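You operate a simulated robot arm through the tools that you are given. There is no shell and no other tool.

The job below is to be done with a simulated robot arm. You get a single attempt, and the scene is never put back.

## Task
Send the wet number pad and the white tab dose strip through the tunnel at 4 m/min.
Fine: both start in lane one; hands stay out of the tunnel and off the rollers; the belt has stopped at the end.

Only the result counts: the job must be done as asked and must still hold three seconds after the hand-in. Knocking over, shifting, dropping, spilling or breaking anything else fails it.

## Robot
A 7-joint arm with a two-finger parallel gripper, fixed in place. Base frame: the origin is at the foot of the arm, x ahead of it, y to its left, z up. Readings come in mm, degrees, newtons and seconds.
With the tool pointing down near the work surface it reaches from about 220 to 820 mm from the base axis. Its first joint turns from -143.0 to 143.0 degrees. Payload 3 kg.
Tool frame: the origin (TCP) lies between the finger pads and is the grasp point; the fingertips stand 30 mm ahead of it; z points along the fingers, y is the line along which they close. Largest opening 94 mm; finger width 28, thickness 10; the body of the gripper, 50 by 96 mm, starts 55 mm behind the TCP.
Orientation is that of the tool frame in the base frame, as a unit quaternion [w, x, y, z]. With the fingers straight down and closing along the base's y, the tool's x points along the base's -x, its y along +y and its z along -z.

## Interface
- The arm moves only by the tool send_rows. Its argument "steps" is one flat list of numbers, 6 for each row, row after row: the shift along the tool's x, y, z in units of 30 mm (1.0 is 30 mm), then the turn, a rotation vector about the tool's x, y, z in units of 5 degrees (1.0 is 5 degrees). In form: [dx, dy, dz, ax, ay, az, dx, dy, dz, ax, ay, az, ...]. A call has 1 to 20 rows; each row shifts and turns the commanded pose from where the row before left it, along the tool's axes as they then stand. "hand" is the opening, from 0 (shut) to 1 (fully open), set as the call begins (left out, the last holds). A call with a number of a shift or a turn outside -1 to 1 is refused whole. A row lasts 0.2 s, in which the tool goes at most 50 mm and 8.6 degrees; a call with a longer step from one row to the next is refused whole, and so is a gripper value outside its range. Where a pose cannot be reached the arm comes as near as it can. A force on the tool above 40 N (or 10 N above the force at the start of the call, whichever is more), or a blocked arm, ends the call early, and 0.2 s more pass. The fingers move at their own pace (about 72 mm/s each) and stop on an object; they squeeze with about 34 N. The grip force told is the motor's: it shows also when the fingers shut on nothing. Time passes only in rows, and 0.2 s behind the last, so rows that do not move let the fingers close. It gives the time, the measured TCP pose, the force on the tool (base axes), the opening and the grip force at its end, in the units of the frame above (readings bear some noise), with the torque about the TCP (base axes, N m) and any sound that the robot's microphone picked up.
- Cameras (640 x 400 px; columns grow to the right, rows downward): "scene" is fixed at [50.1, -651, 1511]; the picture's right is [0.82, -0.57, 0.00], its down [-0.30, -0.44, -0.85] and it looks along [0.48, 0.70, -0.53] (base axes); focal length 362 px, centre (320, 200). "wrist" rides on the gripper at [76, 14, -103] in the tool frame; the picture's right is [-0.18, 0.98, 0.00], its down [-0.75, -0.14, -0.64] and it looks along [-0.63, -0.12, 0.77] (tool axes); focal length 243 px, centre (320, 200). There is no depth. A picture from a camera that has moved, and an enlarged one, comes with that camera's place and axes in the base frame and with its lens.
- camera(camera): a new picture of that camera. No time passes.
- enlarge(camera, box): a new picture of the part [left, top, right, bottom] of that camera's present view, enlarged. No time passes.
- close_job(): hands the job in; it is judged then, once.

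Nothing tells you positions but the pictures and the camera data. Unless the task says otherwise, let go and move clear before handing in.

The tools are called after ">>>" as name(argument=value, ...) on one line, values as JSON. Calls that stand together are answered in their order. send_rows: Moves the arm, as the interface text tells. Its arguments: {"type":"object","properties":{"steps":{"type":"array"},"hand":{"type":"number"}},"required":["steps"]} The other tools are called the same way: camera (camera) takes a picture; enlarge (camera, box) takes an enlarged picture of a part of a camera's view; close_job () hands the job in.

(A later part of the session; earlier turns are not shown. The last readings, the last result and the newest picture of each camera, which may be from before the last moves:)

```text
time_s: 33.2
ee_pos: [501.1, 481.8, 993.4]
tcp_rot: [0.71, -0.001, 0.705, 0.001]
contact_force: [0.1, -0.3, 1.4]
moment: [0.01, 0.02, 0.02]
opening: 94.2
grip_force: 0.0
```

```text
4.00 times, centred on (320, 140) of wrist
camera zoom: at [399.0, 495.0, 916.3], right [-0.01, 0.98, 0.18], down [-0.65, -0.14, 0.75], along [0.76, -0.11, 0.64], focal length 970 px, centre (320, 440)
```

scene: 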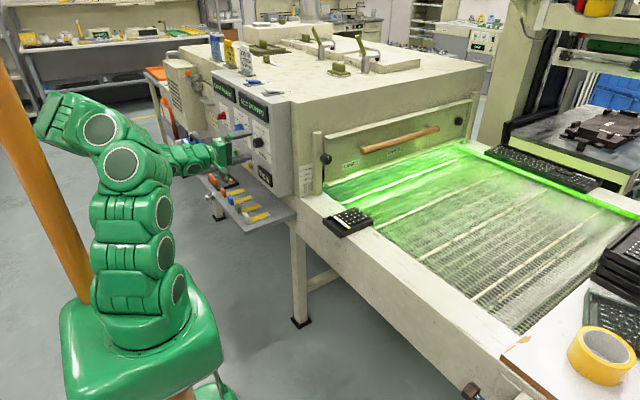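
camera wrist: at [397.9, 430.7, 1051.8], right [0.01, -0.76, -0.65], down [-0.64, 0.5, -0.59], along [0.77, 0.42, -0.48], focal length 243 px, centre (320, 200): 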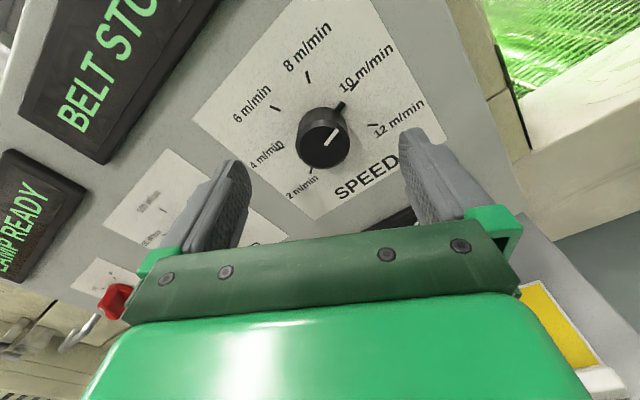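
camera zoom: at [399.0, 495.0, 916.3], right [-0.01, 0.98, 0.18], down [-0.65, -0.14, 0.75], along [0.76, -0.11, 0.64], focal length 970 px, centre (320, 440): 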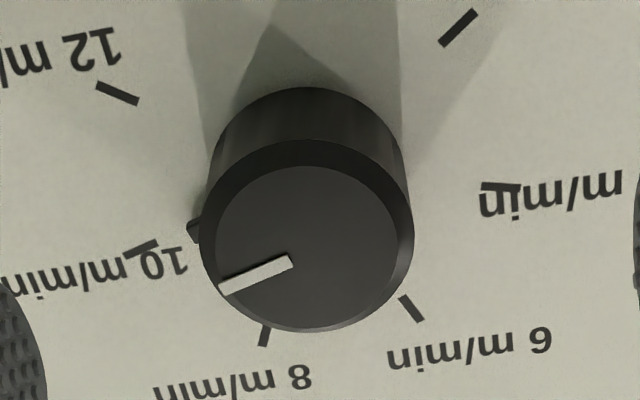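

The hand is centred on the knob within about 1 mm. I'll advance 27 mm so the fingers overlap the knob by about 15 mm, then close on it.

>>> send_rows(steps=[-0.04, -0.04, 0.3, 0, 0, 0, 0, 0, 0.3, 0, 0, 0, 0, 0, 0.3, 0, 0, 0, 0, 0, 0, 0, 0, 0])

>>> camera(camera="wrist")

>>> enlarge(camera="scene", box=[220, 115, 300, 165])

```text
time_s: 34.2
ee_pos: [528.4, 481.0, 995.4]
tcp_rot: [0.71, -0.002, 0.704, 0.001]
contact_force: [0.5, -0.5, 1.5]
moment: [0.01, 0.0, 0.02]
opening: 93.7
grip_force: 0.0
```

```text
taken
camera wrist: at [426.2, 494.0, 918.0], right [-0.01, 0.98, 0.18], down [-0.65, -0.14, 0.75], along [0.76, -0.11, 0.64], focal length 243 px, centre (320, 200)
```

wrist: 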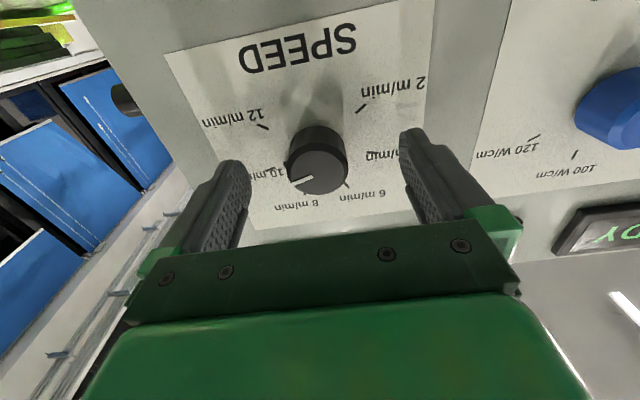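

```text
8.00 times, centred on (260, 140) of scene
camera zoom: at [50.1, -651.0, 1511.0], right [0.82, -0.57, 0.0], down [-0.3, -0.44, -0.85], along [0.48, 0.7, -0.53], focal length 2896 px, centre (800, 680)
```

zoom: 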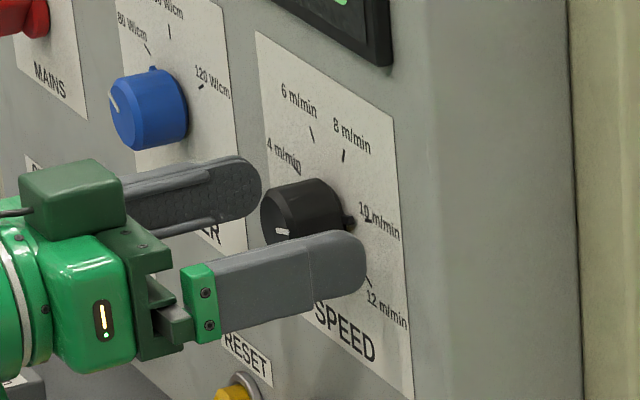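

Both fingers straddle the knob without touching the panel. Closing gently on it now.

>>> send_rows(steps=[0, 0, 0, 0, 0, 0, 0, 0, 0, 0, 0, 0, 0, 0, 0, 0, 0, 0, 0, 0, 0, 0, 0, 0], hand=0)

>>> camera(camera="wrist")

```text
time_s: 35.2
ee_pos: [528.7, 480.0, 995.1]
tcp_rot: [0.71, -0.001, 0.704, 0.0]
contact_force: [-7.0, -23.3, -3.5]
moment: [-0.02, -0.41, -0.79]
opening: 35.3
grip_force: 45.1
```

```text
taken
camera wrist: at [426.7, 492.9, 918.1], right [0.0, 0.98, 0.18], down [-0.65, -0.14, 0.75], along [0.76, -0.12, 0.64], focal length 243 px, centre (320, 200)
```

wrist: 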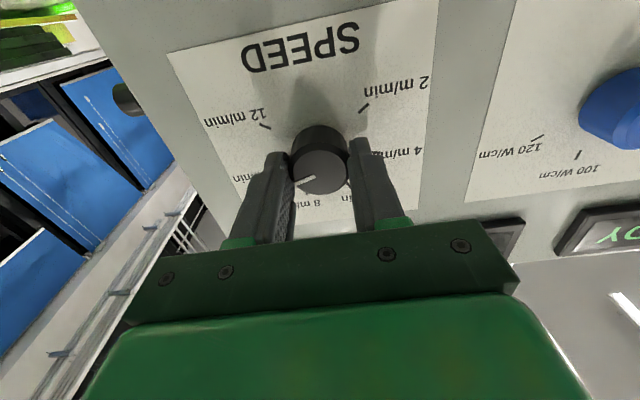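

Gripped on the knob (opening 35.3 mm), with a −23 N side force meaning the hand is about 1 mm too far left. I'll ease it over a bit before turning.

>>> send_rows(steps=[0, -0.04, 0, 0, 0, 0, 0, 0, 0, 0, 0, 0])

```text
time_s: 35.8
ee_pos: [527.5, 479.4, 996.0]
tcp_rot: [0.709, -0.002, 0.705, 0.001]
contact_force: [0.0, -12.8, -4.9]
moment: [-0.03, -0.2, -0.55]
opening: 35.7
grip_force: 44.4
```

>>> send_rows(steps=[0.02, -0.04, 0, 0, 0, 0, 0, 0, 0, 0, 0, 0])

```text
time_s: 36.5
ee_pos: [527.9, 479.4, 995.5]
tcp_rot: [0.71, -0.003, 0.704, 0.001]
contact_force: [11.8, 7.2, -0.7]
moment: [-0.02, 0.73, -0.01]
opening: 35.4
grip_force: 45.5
stopped in row 2: the force on the tool passed its limit at 41 N (the readings are from after the stop); the commanded pose is now the measured one
```

Forces are now small after re-basing. I'll start turning counter-clockwise a little and watch the forces.

>>> send_rows(steps=[0, 0, 0, 0, 0, -0.6, 0, 0, 0, 0, 0, -0.6, 0, 0, 0, 0, 0, -0.6])

>>> enlarge(camera="wrist", box=[240, 100, 400, 200])

```text
time_s: 37.3
ee_pos: [527.8, 480.4, 995.5]
tcp_rot: [0.708, -0.059, 0.701, -0.055]
contact_force: [6.6, 8.5, -2.2]
moment: [0.01, 0.97, -0.34]
opening: 35.7
grip_force: 45.3
```

```text
4.00 times, centred on (320, 150) of wrist
camera zoom: at [426.7, 480.2, 916.6], right [-0.01, 1.0, 0.03], down [-0.65, -0.02, 0.76], along [0.76, -0.01, 0.65], focal length 970 px, centre (320, 400)
```

zoom: 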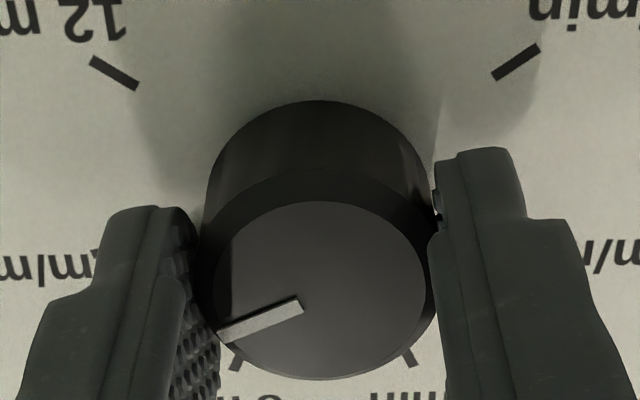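

The mark keeps the same angle relative to the fingers, so the knob is turning with the hand. Continuing the turn.

>>> send_rows(steps=[0, 0, 0, 0, 0, -0.8, 0, 0, 0, 0, 0, -0.8, 0, 0, 0, 0, 0, -0.8, 0, 0, 0, 0, 0, -0.8, 0, 0, 0, 0, 0, -0.8, 0, 0, 0, 0, 0, -0.8, 0, 0, 0, 0, 0, -0.8, 0, 0, 0, 0, 0, -0.8])

>>> camera(camera="wrist")

```text
time_s: 39.1
ee_pos: [528.2, 480.6, 995.1]
tcp_rot: [0.665, -0.25, 0.658, -0.248]
contact_force: [10.1, 19.3, -15.6]
moment: [0.01, -0.22, 0.81]
opening: 35.8
grip_force: 44.8
```

```text
taken
camera wrist: at [426.6, 439.2, 927.3], right [0.0, 0.86, -0.51], down [-0.65, 0.39, 0.65], along [0.76, 0.33, 0.56], focal length 243 px, centre (320, 200)
```

wrist: 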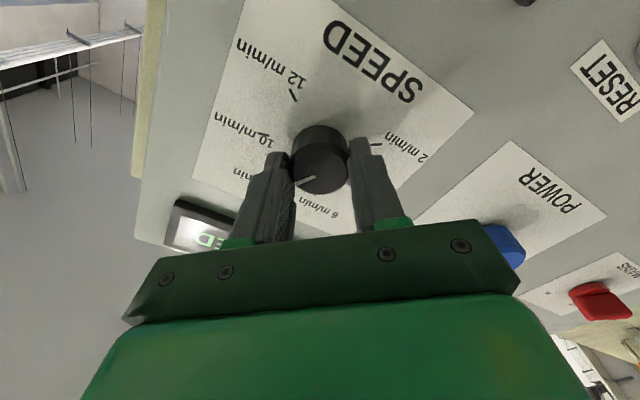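

The turn is at about 41° with the knob following. I'll shift about 1 mm along the closing axis to relieve the side force and keep turning.

>>> send_rows(steps=[0, 0.03, 0, 0, 0, -0.6, 0, 0, 0, 0, 0, -0.8, 0, 0, 0, 0, 0, -0.8, 0, 0, 0, 0, 0, -0.8, 0, 0, 0, 0, 0, -0.8, 0, 0, 0, 0, 0, -0.8])

>>> camera(camera="wrist")

```text
time_s: 40.5
ee_pos: [527.8, 480.9, 995.3]
tcp_rot: [0.603, -0.376, 0.595, -0.377]
contact_force: [-16.3, 0.4, -8.4]
moment: [-0.01, 0.74, -0.05]
opening: 35.8
grip_force: 44.9
```

```text
taken
camera wrist: at [426.6, 416.6, 947.4], right [0.0, 0.59, -0.8], down [-0.65, 0.61, 0.45], along [0.76, 0.52, 0.39], focal length 243 px, centre (320, 200)
```

wrist: 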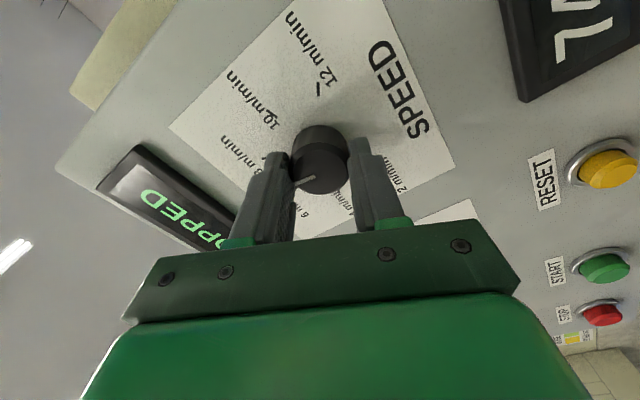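

About 64° turned. Continuing.

>>> send_rows(steps=[0, 0, 0, 0, 0, -0.8, 0, 0, 0, 0, 0, -0.8, 0, 0, 0, 0, 0, -0.8, 0, 0, 0, 0, 0, -0.8, 0, 0, 0, 0, 0, -0.8, 0, 0, 0, 0, 0, -0.8])

```text
time_s: 41.9
ee_pos: [528.0, 480.9, 994.7]
tcp_rot: [0.512, -0.492, 0.504, -0.493]
contact_force: [8.8, 20.3, -5.5]
moment: [0.01, 0.6, 1.19]
opening: 35.7
grip_force: 44.8
```

About 88° turned, with a 20 N side force. I'll shift about 1 mm to relieve it and continue.

>>> send_rows(steps=[-0.03, 0, 0, 0, 0, -0.4, 0, 0, 0, 0, 0, -0.8, 0, 0, 0, 0, 0, -0.8, 0, 0, 0, 0, 0, -0.8, 0, 0, 0, 0, 0, -0.8, 0, 0, 0, 0, 0, -0.8])

>>> camera(camera="wrist")

```text
time_s: 43.1
ee_pos: [528.2, 480.3, 996.0]
tcp_rot: [-0.433, 0.56, -0.428, 0.562]
contact_force: [-4.5, -2.4, 0.1]
moment: [0.0, 0.97, -0.34]
opening: 35.7
grip_force: 45.5
stopped in row 5: the force on the tool passed its limit at 42 N (the readings are from after the stop); the commanded pose is now the measured one
```

```text
taken
camera wrist: at [426.2, 401.9, 999.2], right [0.01, -0.08, -1.0], down [-0.64, 0.76, -0.06], along [0.76, 0.64, -0.04], focal length 243 px, centre (320, 200)
```

wrist: 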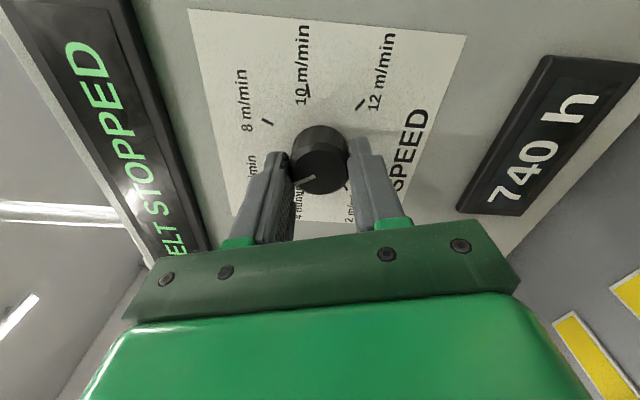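

About 105° turned; forces have re-zeroed after the stop. Continuing in smaller steps.

>>> send_rows(steps=[0, 0, 0, 0, 0, -0.6, 0, 0, 0, 0, 0, -0.6, 0, 0, 0, 0, 0, -0.6, 0, 0, 0, 0, 0, -0.6, 0, 0, 0, 0, 0, -0.6])

```text
time_s: 44.3
ee_pos: [528.1, 480.2, 994.5]
tcp_rot: [-0.354, 0.611, -0.35, 0.615]
contact_force: [-14.9, -11.9, -5.2]
moment: [0.02, 0.93, 0.02]
opening: 35.5
grip_force: 45.6
```

>>> send_rows(steps=[0, 0, 0, 0, 0, -0.6, 0, 0, 0, 0, 0, -0.6, 0, 0, 0, 0, 0, -0.6, 0, 0, 0, 0, 0, -0.6, 0, 0, 0, 0, 0, -0.6])

>>> camera(camera="wrist")

```text
time_s: 45.5
ee_pos: [528.7, 480.3, 994.2]
tcp_rot: [-0.27, 0.652, -0.268, 0.656]
contact_force: [-1.5, -17.0, -10.9]
moment: [0.0, 0.96, -0.26]
opening: 35.8
grip_force: 44.6
```

```text
taken
camera wrist: at [425.9, 415.3, 1036.7], right [0.01, -0.57, -0.82], down [-0.64, 0.63, -0.44], along [0.77, 0.53, -0.36], focal length 243 px, centre (320, 200)
```

wrist: 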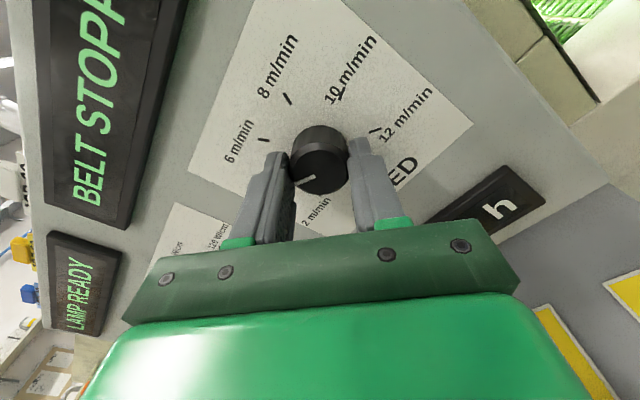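

About 135° turned. Final 15° to the 4 m/min position.

>>> send_rows(steps=[0, 0.02, 0, 0, 0, -0.6, 0, 0, 0, 0, 0, -0.6, 0, 0, 0, 0, 0, -0.6, 0, 0, 0, 0, 0, -0.6, 0, 0, 0, 0, 0, -0.6, 0, 0, 0, 0, 0, 0])

>>> enlarge(camera="wrist", box=[220, 90, 420, 215])

>>> enlarge(camera="scene", box=[220, 115, 300, 165])

```text
time_s: 46.9
ee_pos: [529.5, 480.1, 994.9]
tcp_rot: [-0.184, 0.681, -0.181, 0.685]
contact_force: [-13.5, -15.9, -13.4]
moment: [0.03, -0.14, -1.12]
opening: 35.8
grip_force: 44.7
```

```text
3.20 times, centred on (320, 152) of wrist
camera zoom: at [425.8, 428.5, 1051.6], right [0.01, -0.76, -0.65], down [-0.64, 0.49, -0.59], along [0.77, 0.42, -0.48], focal length 776 px, centre (320, 352)
```

zoom: 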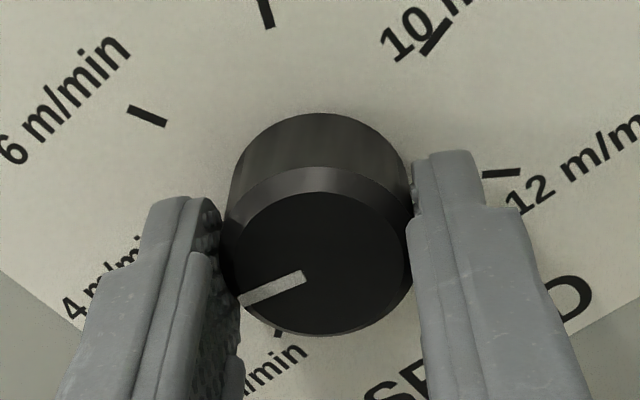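

```text
8.00 times, centred on (260, 140) of scene
camera zoom: at [50.1, -651.0, 1511.0], right [0.82, -0.57, 0.0], down [-0.3, -0.44, -0.85], along [0.48, 0.7, -0.53], focal length 2896 px, centre (800, 680)
```

zoom: 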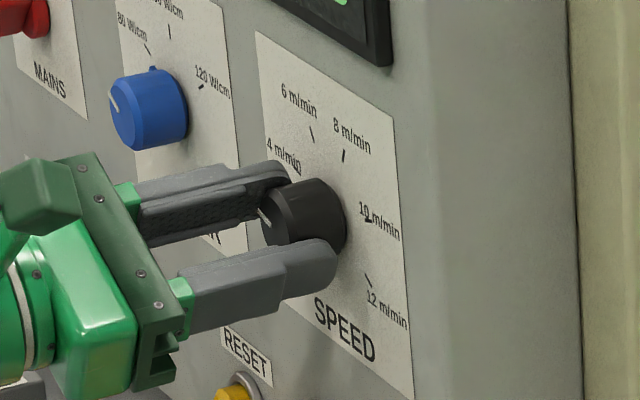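

The mark now points toward 4 m/min. I'll open the fingers and back off to check.

>>> send_rows(steps=[0, 0, 0, 0, 0, 0, 0, 0, 0, 0, 0, 0, 0, 0, 0, 0, 0, 0, 0, 0, -0.5, 0, 0, 0, 0, 0, -0.5, 0, 0, 0, 0, 0, 0, 0, 0, 0], hand=1)

>>> enlarge(camera="wrist", box=[220, 60, 420, 185])

>>> enlarge(camera="scene", box=[220, 115, 300, 165])

```text
time_s: 48.3
ee_pos: [498.7, 479.0, 993.6]
tcp_rot: [-0.185, 0.681, -0.18, 0.685]
contact_force: [0.1, 0.8, 0.3]
moment: [-0.01, -0.01, 0.0]
opening: 94.1
grip_force: 0.1
```

```text
3.20 times, centred on (320, 122) of wrist
camera zoom: at [395.8, 427.6, 1051.6], right [0.01, -0.76, -0.65], down [-0.64, 0.49, -0.59], along [0.77, 0.42, -0.48], focal length 776 px, centre (320, 448)
```

zoom: 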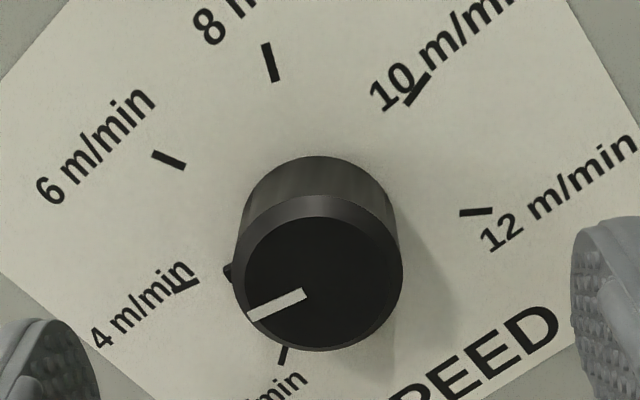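

```text
8.00 times, centred on (260, 140) of scene
camera zoom: at [50.1, -651.0, 1511.0], right [0.82, -0.57, 0.0], down [-0.3, -0.44, -0.85], along [0.48, 0.7, -0.53], focal length 2896 px, centre (800, 680)
```

zoom: 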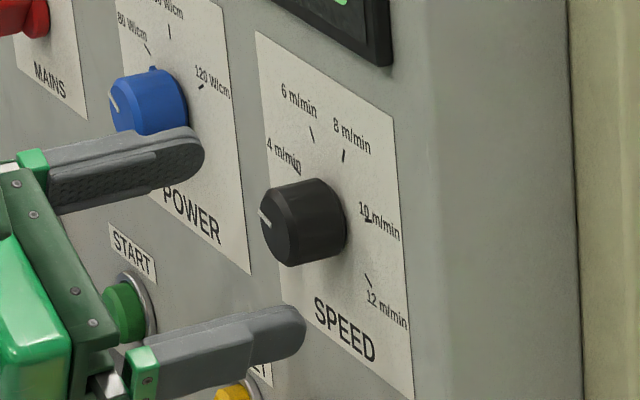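

The SPEED knob now points to 4 m/min. Next I'll back away, roll to −90° and tilt the tool down so I can inspect the dose strips on the shelf.

>>> send_rows(steps=[0, 0, -0.5, 0, 0, 1, 0, 0, 0, 0, 0, 1, 0, 0, 0, 0, 0, 1, 0, 0, 0, 0, 0, 1, 0, 0, 0, 0, 0, 1, 0, 0, 0, 0, 0, 1, 0, 0, 0, 0, 0, 1, 0, 0, 0, 0, 0, 1, 0, 0, 0, 0, 0, 1, 0, 0, 0, 0, 0, 1, 0, 0, 0, 0, 0, 1, 0, 0, 0, 0, 0, 1, 0, 0, 0, 0, 0, 0])

>>> enlarge(camera="scene", box=[220, 115, 300, 165])

>>> enlarge(camera="scene", box=[210, 175, 290, 225])

```text
time_s: 51.1
ee_pos: [482.5, 480.0, 994.0]
tcp_rot: [0.503, -0.5, 0.496, -0.501]
contact_force: [-0.2, -0.2, -0.1]
moment: [0.03, -0.01, -0.01]
opening: 94.2
grip_force: 0.0
```

```text
8.00 times, centred on (260, 140) of scene
camera zoom: at [50.1, -651.0, 1511.0], right [0.82, -0.57, 0.0], down [-0.3, -0.44, -0.85], along [0.48, 0.7, -0.53], focal length 2896 px, centre (800, 680)
```

zoom: 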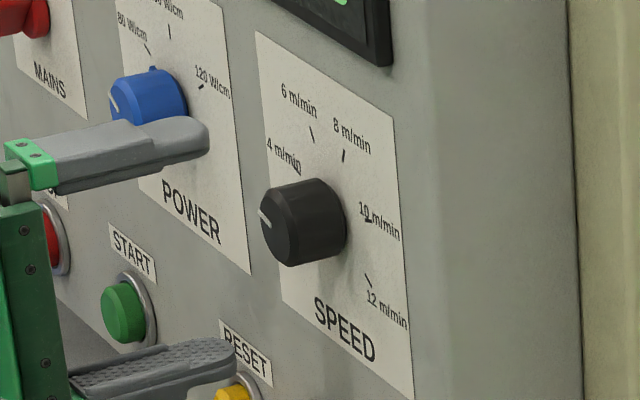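

```text
8.00 times, centred on (250, 200) of scene
camera zoom: at [50.1, -651.0, 1511.0], right [0.82, -0.57, 0.0], down [-0.3, -0.44, -0.85], along [0.48, 0.7, -0.53], focal length 2896 px, centre (880, 200)
```

zoom: 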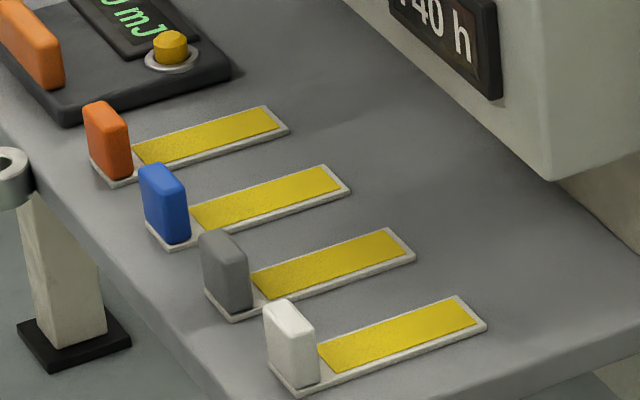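

The tabs are about 26 mm wide along y and 10 mm thick along x, so the fingers should close along x for the white tab. I'll shift toward it and tilt the tool down.

>>> send_rows(steps=[0.89, 0, -0.2, 0, 0, 0, 0.89, 0, -0.2, 0, 0, 0, 0.89, 0, 0, 0, 0, 0, 0, 0, 0, -1, 0, 0, 0, 0, 0, -1, 0, 0, 0, 0, 0, -1, 0, 0, 0, 0, 0, -1, 0, 0, 0, 0, 0, -1, 0, 0, 0, 0, 0, -1, 0, 0, 0, 0, 0, 0, 0, 0])

>>> camera(camera="scene")

```text
time_s: 53.5
ee_pos: [477.7, 376.9, 914.4]
tcp_rot: [-0.288, 0.637, -0.611, 0.372]
contact_force: [0.2, 0.9, 0.3]
moment: [0.0, -0.02, -0.01]
opening: 94.1
grip_force: 0.1
stopped in row 10: the arm was blocked; the commanded pose is now the measured one
```

```text
taken
```

scene: 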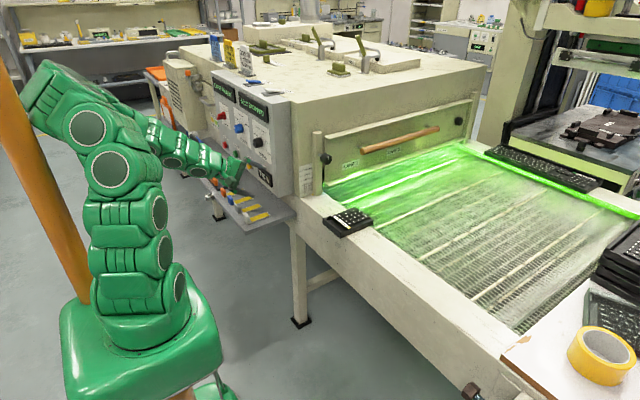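

The elbow met the pole again because the wrist came too close to the base; I'll move the hand outward (+x, +y) to free it and check tracking.

>>> send_rows(steps=[-0.82, -0.445, 0.18, 0, 0, 0, -0.82, -0.445, 0.18, 0, 0, 0, 0, 0, 0, 0, 0, 0])

>>> camera(camera="wrist")

>>> camera(camera="scene")

```text
time_s: 54.3
ee_pos: [499.9, 430.8, 926.8]
tcp_rot: [-0.29, 0.638, -0.609, 0.373]
contact_force: [0.0, -0.3, 0.5]
moment: [-0.01, -0.05, 0.0]
opening: 94.0
grip_force: 0.0
```

```text
taken
camera wrist: at [405.8, 361.8, 980.3], right [-0.55, 0.09, -0.83], down [-0.44, 0.81, 0.38], along [0.71, 0.57, -0.41], focal length 243 px, centre (320, 200)
```

wrist: 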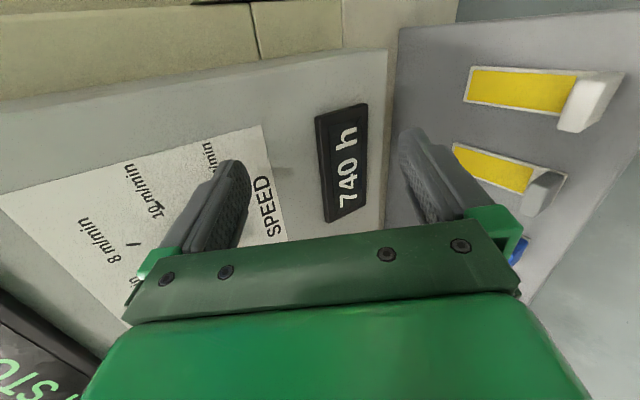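

```text
taken
```

scene: 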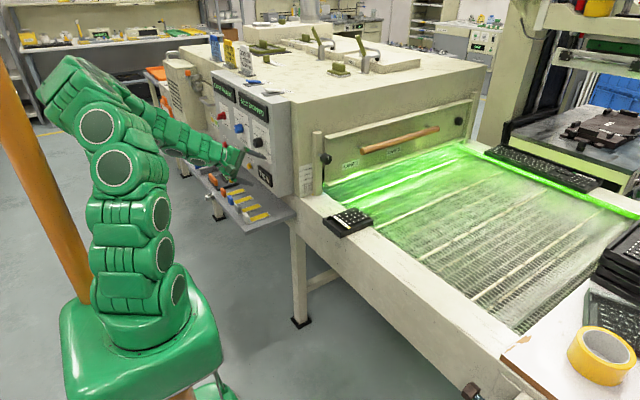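

Free again at [500, 431, 927]. I place the white tab at about [454, 422, 727] on a shelf near z = 710. I'll narrow the fingers and tilt the tool straight down.

>>> send_rows(steps=[0, 0, 0, -0.928, -0.118, 0.0367, 0, 0, 0, -0.928, -0.118, 0.0367, 0, 0, 0, -0.928, -0.118, 0.0367, 0, 0, 0, -0.928, -0.118, 0.0367, 0, 0, 0, -0.928, -0.118, 0.0367, 0, 0, 0, -0.928, -0.118, 0.0367, 0, 0, 0, 0, 0, 0], hand=0.4)

>>> camera(camera="scene")

```text
time_s: 55.9
ee_pos: [500.1, 429.1, 927.4]
tcp_rot: [-0.149, 0.694, -0.677, 0.193]
contact_force: [0.0, -0.1, 0.4]
moment: [0.0, 0.01, 0.0]
opening: 37.7
grip_force: 0.1
```

```text
taken
```

scene: 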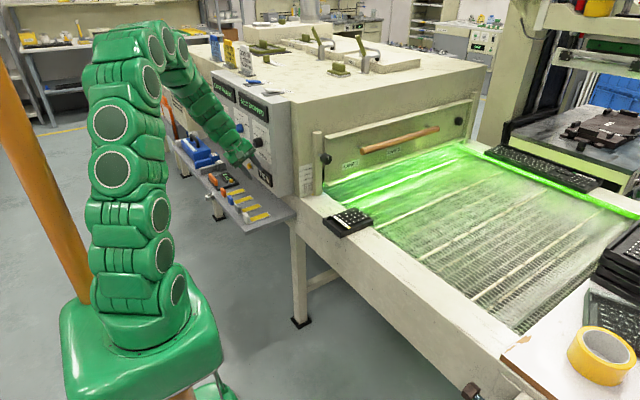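

Tracking well. Finishing the tilt to straight down.

>>> send_rows(steps=[0, 0, 0, -0.928, -0.118, 0.0367, 0, 0, 0, -0.928, -0.118, 0.0367, 0, 0, 0, -0.928, -0.118, 0.0367, 0, 0, 0, -0.928, -0.118, 0.0367, 0, 0, 0, -0.928, -0.118, 0.0367, 0, 0, 0, -0.928, -0.118, 0.0367, 0, 0, 0, 0, 0, 0])

>>> camera(camera="wrist")

```text
time_s: 57.5
ee_pos: [500.3, 430.2, 927.0]
tcp_rot: [-0.001, 0.708, -0.706, 0.002]
contact_force: [0.4, -0.1, -0.3]
moment: [0.02, -0.02, 0.02]
opening: 37.7
grip_force: 0.0
```

```text
taken
camera wrist: at [486.2, 352.0, 1029.1], right [-0.98, 0.18, 0.0], down [0.13, 0.75, 0.64], along [0.12, 0.63, -0.77], focal length 243 px, centre (320, 200)
```

wrist: 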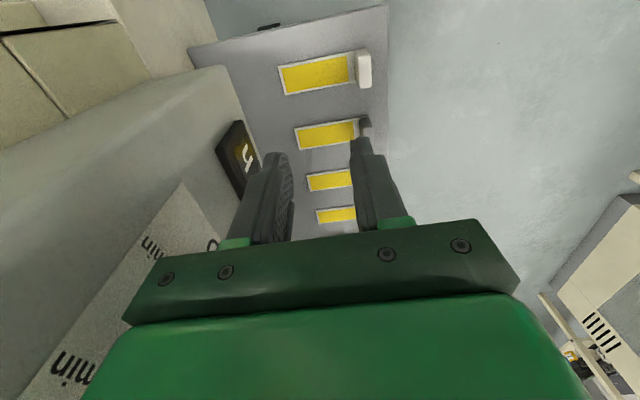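

The tool now points straight down with the fingers closing along x. I'll zoom on the white tab to refine its position.

>>> enlarge(camera="wrist", box=[260, 20, 420, 120])

```text
4.00 times, centred on (340, 70) of wrist
camera zoom: at [486.2, 352.0, 1029.1], right [-0.98, 0.18, 0.0], down [0.13, 0.75, 0.64], along [0.12, 0.63, -0.77], focal length 970 px, centre (240, 720)
```

zoom: 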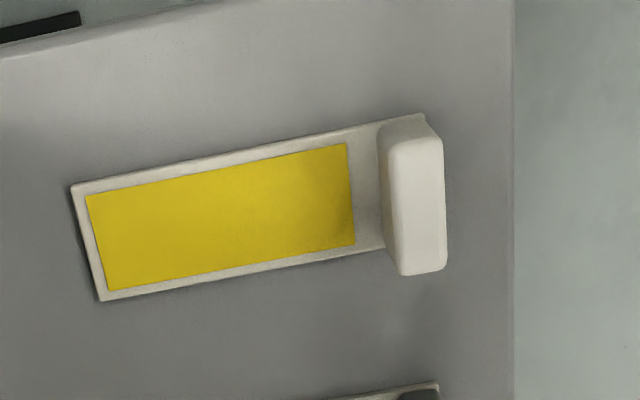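

The white tab's centre is about [452, 421.5] with its top near z = 743, and the strip runs to x ≈ 548. I'll lower the hand to above the tab.

>>> send_rows(steps=[0.058, 0.32, 0.846, 0, 0, 0, 0.058, 0.32, 0.846, 0, 0, 0, 0.058, 0.32, 0.846, 0, 0, 0, 0.058, 0.32, 0.846, 0, 0, 0, 0.058, 0.32, 0.846, 0, 0, 0, 0, 0, 0, 0, 0, 0])

>>> camera(camera="wrist")

>>> enlarge(camera="scene", box=[210, 150, 290, 225])

```text
time_s: 58.9
ee_pos: [451.5, 421.7, 801.3]
tcp_rot: [-0.001, 0.709, -0.705, 0.002]
contact_force: [-0.5, -0.9, -0.4]
moment: [-0.02, -0.03, 0.02]
opening: 37.8
grip_force: 0.0
```

```text
taken
camera wrist: at [437.1, 343.6, 902.8], right [-0.98, 0.18, 0.0], down [0.14, 0.76, 0.64], along [0.12, 0.63, -0.77], focal length 243 px, centre (320, 200)
```

wrist: 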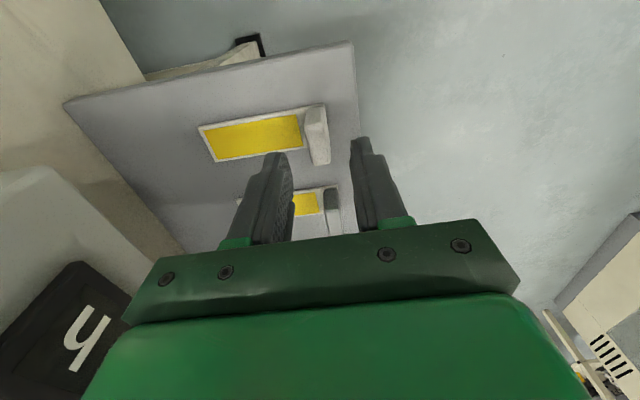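

```text
5.33 times, centred on (250, 188) of scene
camera zoom: at [50.1, -651.0, 1511.0], right [0.82, -0.57, 0.0], down [-0.3, -0.44, -0.85], along [0.48, 0.7, -0.53], focal length 1930 px, centre (693, 267)
```

zoom: 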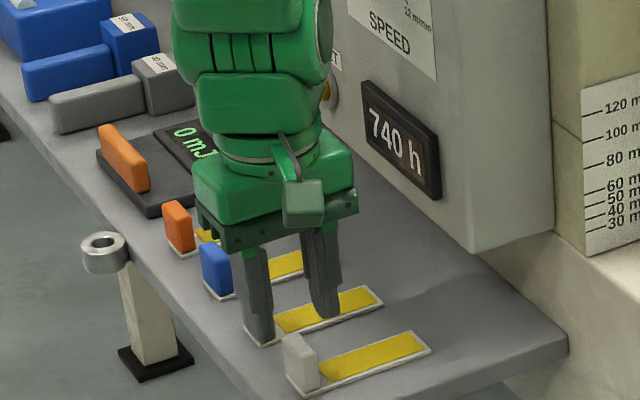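

The hand is above the white tab. I'll zoom in for a precise alignment check.

>>> enlarge(camera="wrist", box=[190, 90, 390, 215])

```text
3.20 times, centred on (290, 152) of wrist
camera zoom: at [437.1, 343.6, 902.8], right [-0.98, 0.18, 0.0], down [0.14, 0.76, 0.64], along [0.12, 0.63, -0.77], focal length 776 px, centre (416, 352)
```

zoom: 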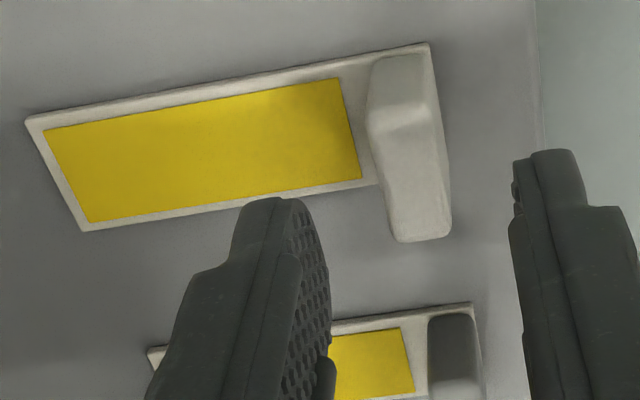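

Everything agrees: tab centre at about x = 453, y = 422, shelf near z = 715. I'll descend so the fingertips stop about 10 mm above the shelf, then check.

>>> send_rows(steps=[-0.033, -0.067, 0.5, 0, 0, 0, 0, 0, 0.5, 0, 0, 0, 0, 0, 0.45, 0, 0, 0, 0, 0, 0, 0, 0, 0])

>>> camera(camera="wrist")

>>> enlarge(camera="scene", box=[210, 175, 290, 225])

```text
time_s: 59.9
ee_pos: [454.9, 421.1, 757.9]
tcp_rot: [0.0, 0.709, -0.706, 0.001]
contact_force: [0.4, 0.5, -0.3]
moment: [-0.01, 0.02, -0.02]
opening: 37.4
grip_force: 0.2
```

```text
taken
camera wrist: at [440.3, 344.1, 858.8], right [-0.98, 0.18, 0.0], down [0.13, 0.76, 0.64], along [0.12, 0.63, -0.77], focal length 243 px, centre (320, 200)
```

wrist: 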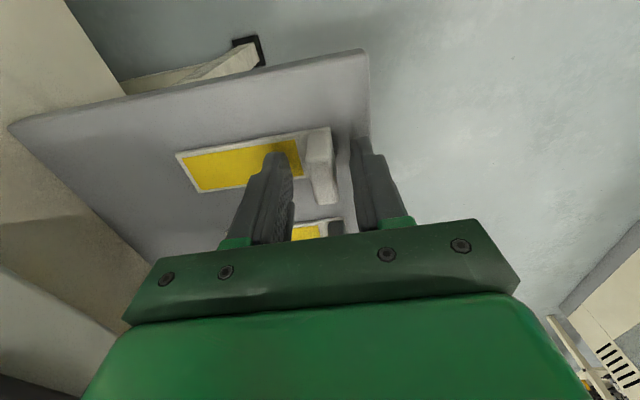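

```text
8.00 times, centred on (250, 200) of scene
camera zoom: at [50.1, -651.0, 1511.0], right [0.82, -0.57, 0.0], down [-0.3, -0.44, -0.85], along [0.48, 0.7, -0.53], focal length 2896 px, centre (880, 200)
```

zoom: 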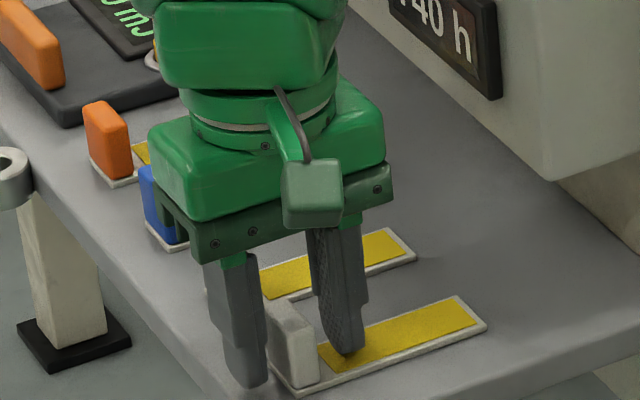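

>>> enlarge(camera="wrist", box=[240, 110, 400, 210])

>>> enlarge(camera="scene", box=[232, 195, 282, 226])

```text
4.00 times, centred on (320, 160) of wrist
camera zoom: at [440.3, 344.1, 858.8], right [-0.98, 0.18, 0.0], down [0.13, 0.76, 0.64], along [0.12, 0.63, -0.77], focal length 970 px, centre (320, 360)
```

zoom: 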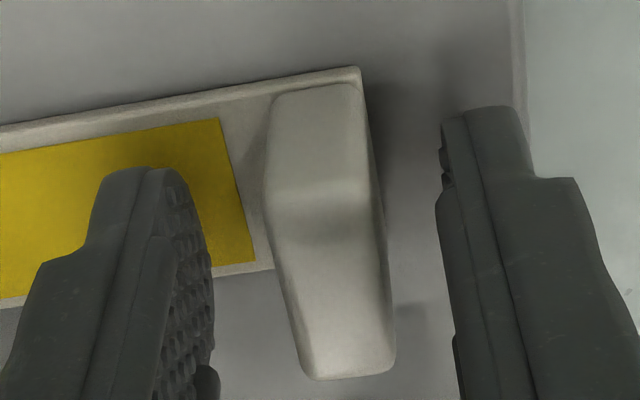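

```text
12.80 times, centred on (257, 210) of scene
camera zoom: at [50.1, -651.0, 1511.0], right [0.82, -0.57, 0.0], down [-0.3, -0.44, -0.85], along [0.48, 0.7, -0.53], focal length 4633 px, centre (1126, 66)
```

zoom: 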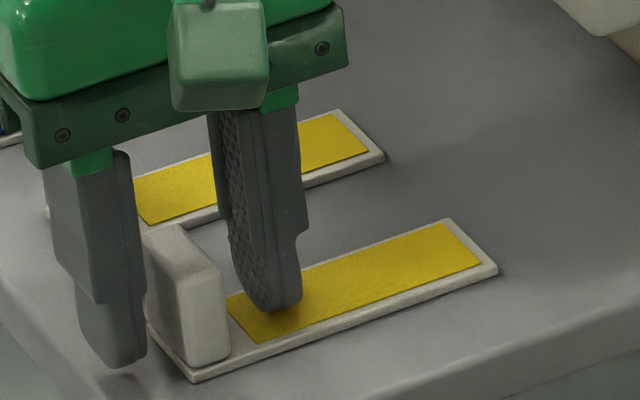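

The fingers straddle the white tab cleanly and sit just above the strip. Closing on the tab now.

>>> send_rows(steps=[0, 0.03, 0, 0, 0, 0, 0, 0, 0, 0, 0, 0, 0, 0, 0, 0, 0, 0, 0, 0, 0, 0, 0, 0], hand=0)

>>> enlarge(camera="scene", box=[232, 195, 282, 226])

```text
time_s: 60.9
ee_pos: [455.0, 421.0, 756.3]
tcp_rot: [-0.002, 0.709, -0.705, 0.001]
contact_force: [0.6, 0.4, 2.4]
moment: [-0.01, 0.0, -0.03]
opening: 17.0
grip_force: 34.0
```

```text
12.80 times, centred on (257, 210) of scene
camera zoom: at [50.1, -651.0, 1511.0], right [0.82, -0.57, 0.0], down [-0.3, -0.44, -0.85], along [0.48, 0.7, -0.53], focal length 4633 px, centre (1126, 66)
```

zoom: 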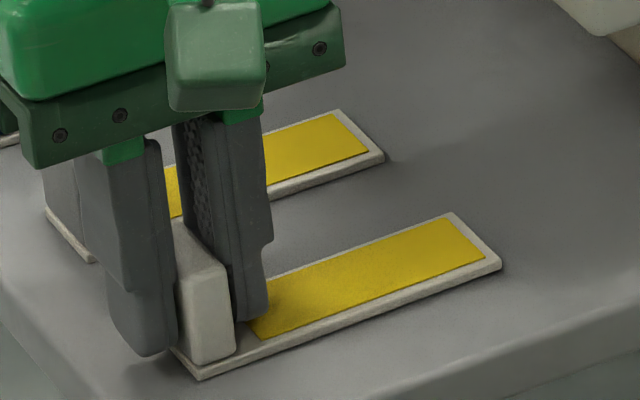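

The tab is firmly held (34 N). I'll lift 150 mm and carry it toward −y, staying clear of the panel.

>>> send_rows(steps=[0, 0, -0.3, 0, 0, 0, 0, 0, -0.7, 0, 0, 0, 0, 0, -1, 0, 0, 0, 0, 0, -1, 0, 0, 0, 0, 0, -1, 0, 0, 0, 0, 0, -1, 0, 0, 0, 0, 0, 0, 0, 0, 0])

>>> camera(camera="scene")

>>> camera(camera="wrist")

```text
time_s: 62.5
ee_pos: [453.9, 420.8, 906.9]
tcp_rot: [-0.001, 0.709, -0.705, 0.001]
contact_force: [0.3, 0.7, 0.3]
moment: [0.01, -0.01, -0.02]
opening: 0.0
grip_force: 33.3
```

```text
taken
```

scene: 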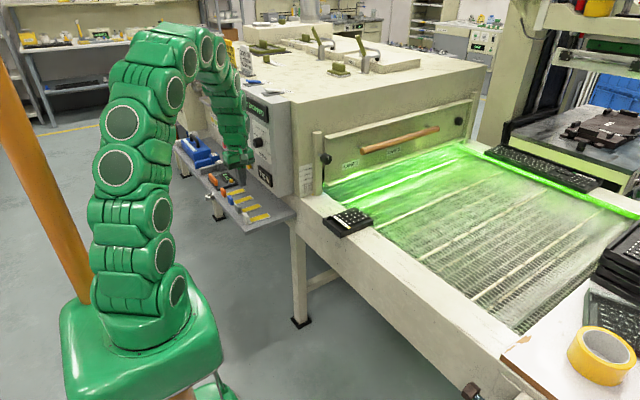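

```text
taken
camera wrist: at [439.8, 344.3, 1008.8], right [-0.98, 0.18, 0.0], down [0.13, 0.75, 0.64], along [0.12, 0.63, -0.77], focal length 243 px, centre (320, 200)
```

wrist: 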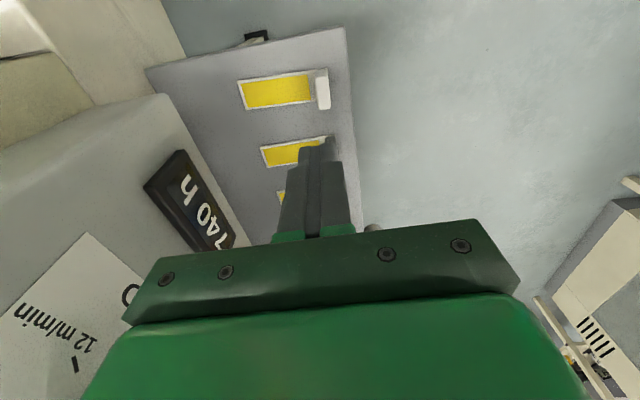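

The fingers slipped off the tab on lifting (opening reads 0) and the strip is still on the shelf. I'll check whether it moved and what shape the tab has.

>>> enlarge(camera="wrist", box=[220, 50, 380, 150])

>>> enlarge(camera="scene", box=[232, 195, 282, 226])

>>> enlarge(camera="scene", box=[200, 160, 300, 222])

```text
4.00 times, centred on (300, 100) of wrist
camera zoom: at [439.8, 344.3, 1008.8], right [-0.98, 0.18, 0.0], down [0.13, 0.75, 0.64], along [0.12, 0.63, -0.77], focal length 970 px, centre (400, 600)
```

zoom: 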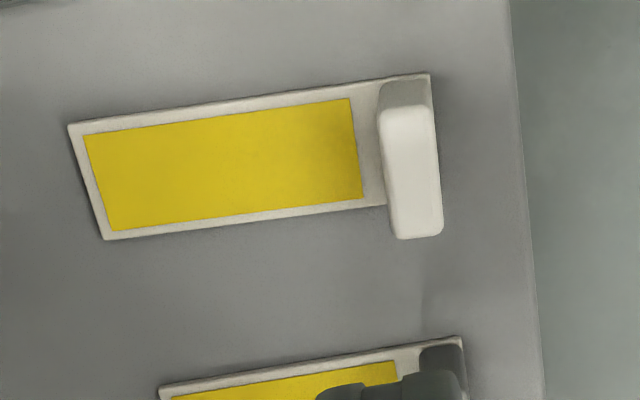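

```text
12.80 times, centred on (257, 210) of scene
camera zoom: at [50.1, -651.0, 1511.0], right [0.82, -0.57, 0.0], down [-0.3, -0.44, -0.85], along [0.48, 0.7, -0.53], focal length 4633 px, centre (1126, 66)
```

zoom: 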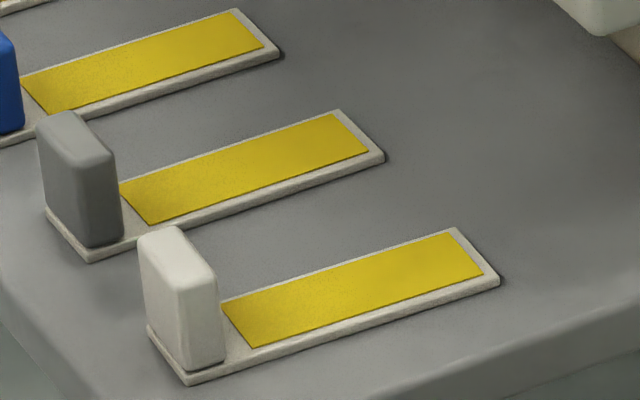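

```text
6.40 times, centred on (250, 191) of scene
camera zoom: at [50.1, -651.0, 1511.0], right [0.82, -0.57, 0.0], down [-0.3, -0.44, -0.85], along [0.48, 0.7, -0.53], focal length 2317 px, centre (768, 258)
```

zoom: 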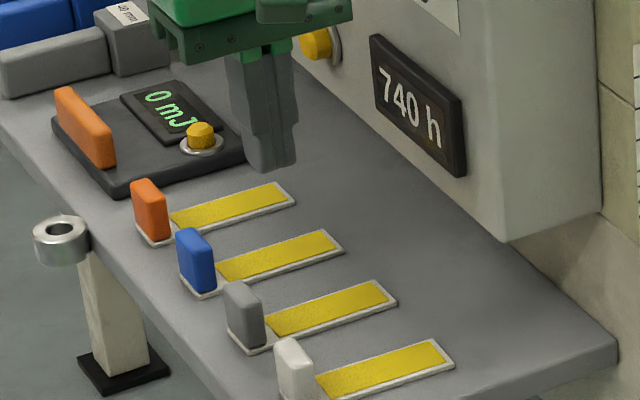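

The strip is still on the shelf, turned by about 3°, with its tab top at z ≈ 744; my first grip was too shallow on the rounded edges. I'll re-approach 7 mm deeper, aligned with the strip, and lift slowly.

>>> send_rows(steps=[0, 0.05, 0.9, 0, 0, 0.7, 0, 0, 0.9, 0, 0, 0, 0, 0, 0.9, 0, 0, 0, 0, 0, 0.9, 0, 0, 0, 0, 0, 0.5, 0, 0, 0, 0, 0, 0, 0, 0, 0], hand=0.36)

>>> enlarge(camera="wrist", box=[220, 90, 420, 215])

```text
time_s: 63.9
ee_pos: [451.0, 421.1, 783.5]
tcp_rot: [0.001, -0.687, 0.727, -0.002]
contact_force: [-0.1, 0.4, 0.2]
moment: [0.0, -0.02, 0.01]
opening: 33.9
grip_force: 0.0
```

```text
3.20 times, centred on (320, 152) of wrist
camera zoom: at [433.1, 344.3, 885.4], right [-0.97, 0.24, 0.0], down [0.18, 0.74, 0.64], along [0.16, 0.62, -0.77], focal length 776 px, centre (320, 352)
```

zoom: 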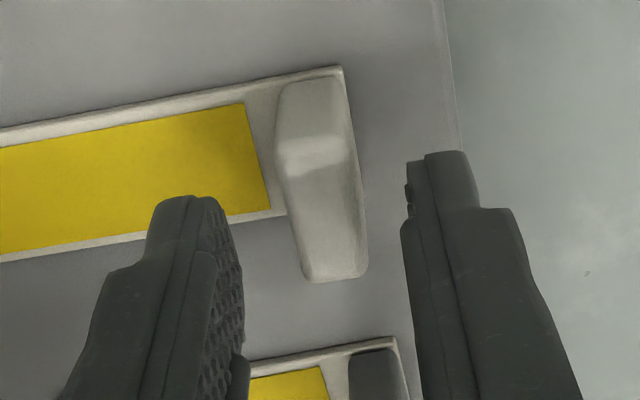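

Aligned with the strip. Descending to put the fingertips just above the strip's base.

>>> send_rows(steps=[0, 0, 0.5, 0, 0, 0, 0, 0, 0.4, 0, 0, 0, 0, 0, 0.23, 0, 0, 0, 0, 0, 0, 0, 0, 0])

>>> enlarge(camera="wrist", box=[220, 110, 420, 235])

>>> enlarge(camera="scene", box=[232, 195, 282, 226])

```text
time_s: 64.8
ee_pos: [452.3, 420.3, 753.5]
tcp_rot: [0.002, -0.687, 0.727, -0.002]
contact_force: [-4.4, -3.1, 21.7]
moment: [-0.12, -0.27, -0.14]
opening: 31.8
grip_force: 0.1
stopped in row 4: the force on the tool passed its limit at 57 N (the readings are from after the stop); the commanded pose is now the measured one
```

```text
3.20 times, centred on (320, 172) of wrist
camera zoom: at [433.7, 345.0, 854.8], right [-0.97, 0.24, -0.01], down [0.18, 0.74, 0.64], along [0.16, 0.62, -0.77], focal length 776 px, centre (320, 288)
```

zoom: 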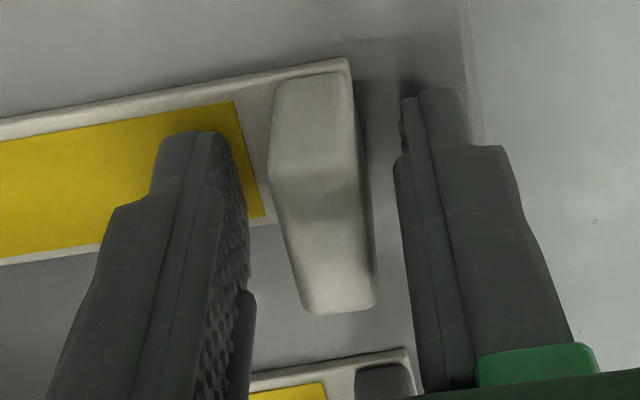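

```text
12.80 times, centred on (257, 210) of scene
camera zoom: at [50.1, -651.0, 1511.0], right [0.82, -0.57, 0.0], down [-0.3, -0.44, -0.85], along [0.48, 0.7, -0.53], focal length 4633 px, centre (1126, 66)
```

zoom: 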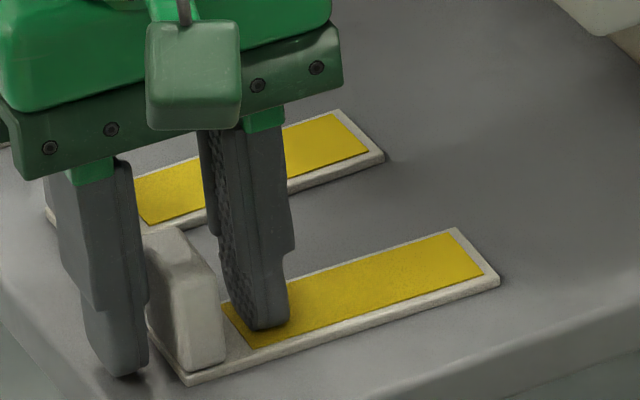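

I touched the strip's base at fingertip z ≈ 723, so the depth is as low as it can go. I'll raise 2 mm, close again, and verify the grip before any lift.

>>> send_rows(steps=[0, 0, -0.08, 0, 0, 0, 0, 0, 0, 0, 0, 0])

>>> send_rows(steps=[0, 0, 0, 0, 0, 0, 0, 0, 0, 0, 0, 0, 0, 0, 0, 0, 0, 0, 0, 0, 0, 0, 0, 0, 0, 0, 0, 0, 0, 0, 0, 0, 0, 0, 0, 0, 0, 0, 0, 0, 0, 0], hand=0)

>>> enlarge(camera="wrist", box=[220, 110, 420, 235])

>>> enlarge(camera="scene", box=[232, 195, 282, 226])

```text
time_s: 65.4
ee_pos: [454.0, 420.7, 754.9]
tcp_rot: [0.002, -0.686, 0.727, -0.002]
contact_force: [-0.1, 0.2, 0.1]
moment: [-0.02, -0.05, 0.02]
opening: 33.6
grip_force: 0.1
```

```text
time_s: 67.0
ee_pos: [453.1, 420.4, 754.9]
tcp_rot: [0.002, -0.688, 0.726, -0.002]
contact_force: [0.6, 0.7, -0.6]
moment: [0.01, 0.02, -0.02]
opening: 17.4
grip_force: 34.2
```

```text
3.20 times, centred on (320, 172) of wrist
camera zoom: at [434.1, 344.8, 856.5], right [-0.97, 0.24, 0.0], down [0.18, 0.74, 0.64], along [0.16, 0.62, -0.77], focal length 776 px, centre (320, 288)
```

zoom: 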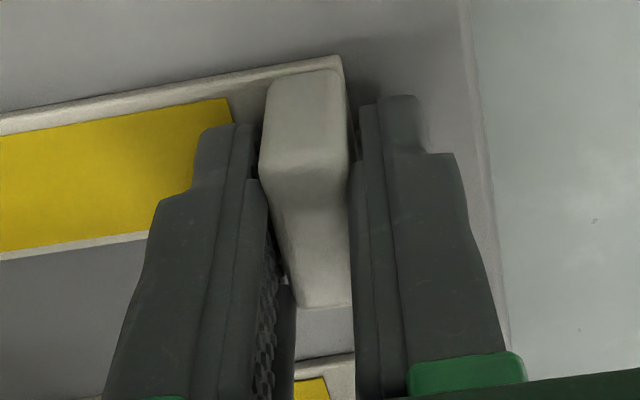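

```text
12.80 times, centred on (257, 210) of scene
camera zoom: at [50.1, -651.0, 1511.0], right [0.82, -0.57, 0.0], down [-0.3, -0.44, -0.85], along [0.48, 0.7, -0.53], focal length 4633 px, centre (1126, 66)
```

zoom: 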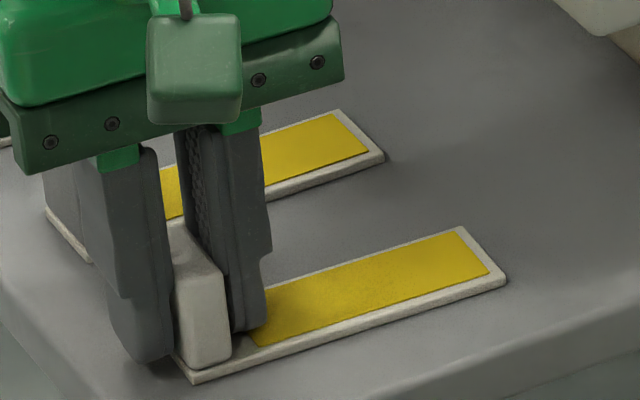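

Opening 17.4 mm with 34 N, and both fingers lie flat on the tab. I'll lift very slowly and monitor.

>>> send_rows(steps=[0, 0, -0.05, 0, 0, 0, 0, 0, -0.05, 0, 0, 0, 0, 0, -0.05, 0, 0, 0, 0, 0, -0.05, 0, 0, 0])

>>> enlarge(camera="scene", box=[232, 195, 282, 226])

```text
time_s: 68.0
ee_pos: [452.3, 422.1, 761.7]
tcp_rot: [0.002, -0.687, 0.726, -0.002]
contact_force: [-0.3, 0.4, 0.4]
moment: [0.0, -0.02, 0.03]
opening: 17.4
grip_force: 33.7
```

```text
12.80 times, centred on (257, 210) of scene
camera zoom: at [50.1, -651.0, 1511.0], right [0.82, -0.57, 0.0], down [-0.3, -0.44, -0.85], along [0.48, 0.7, -0.53], focal length 4633 px, centre (1126, 66)
```

zoom: 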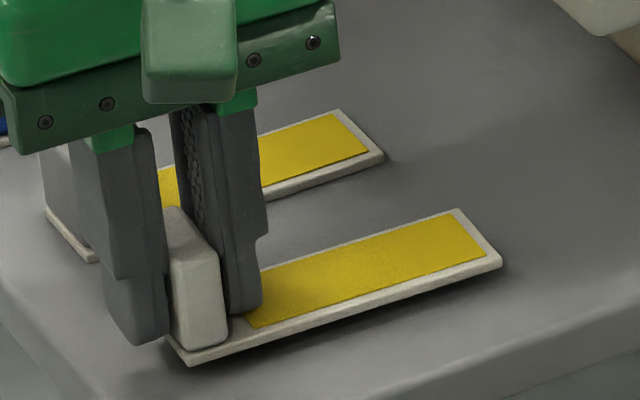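

The strip is lifting with the hand this time. I'll keep lifting gently.

>>> send_rows(steps=[0, 0, -0.1, 0, 0, 0, 0, 0, -0.15, 0, 0, 0, 0, 0, -0.2, 0, 0, 0, 0, 0, -0.2, 0, 0, 0, 0, 0, -0.2, 0, 0, 0, 0, 0, -0.2, 0, 0, 0, 0, 0, -0.2, 0, 0, 0, 0, 0, -0.2, 0, 0, 0])

>>> enlarge(camera="scene", box=[215, 150, 295, 225])

```text
time_s: 69.8
ee_pos: [452.4, 422.4, 803.7]
tcp_rot: [0.002, -0.687, 0.727, -0.002]
contact_force: [0.9, -0.2, 0.2]
moment: [-0.01, -0.04, 0.02]
opening: 17.3
grip_force: 34.0
```

```text
5.33 times, centred on (255, 188) of scene
camera zoom: at [50.1, -651.0, 1511.0], right [0.82, -0.57, 0.0], down [-0.3, -0.44, -0.85], along [0.48, 0.7, -0.53], focal length 1930 px, centre (667, 267)
```

zoom: 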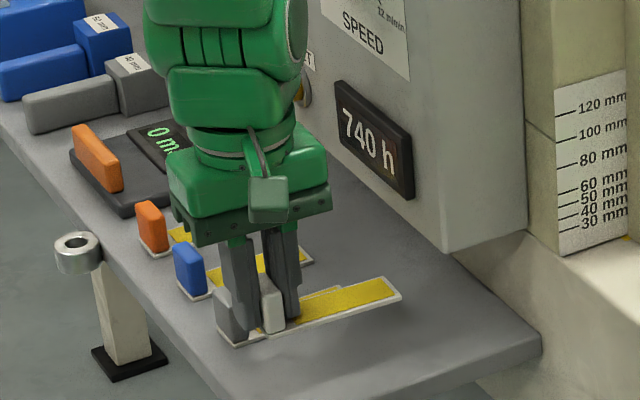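

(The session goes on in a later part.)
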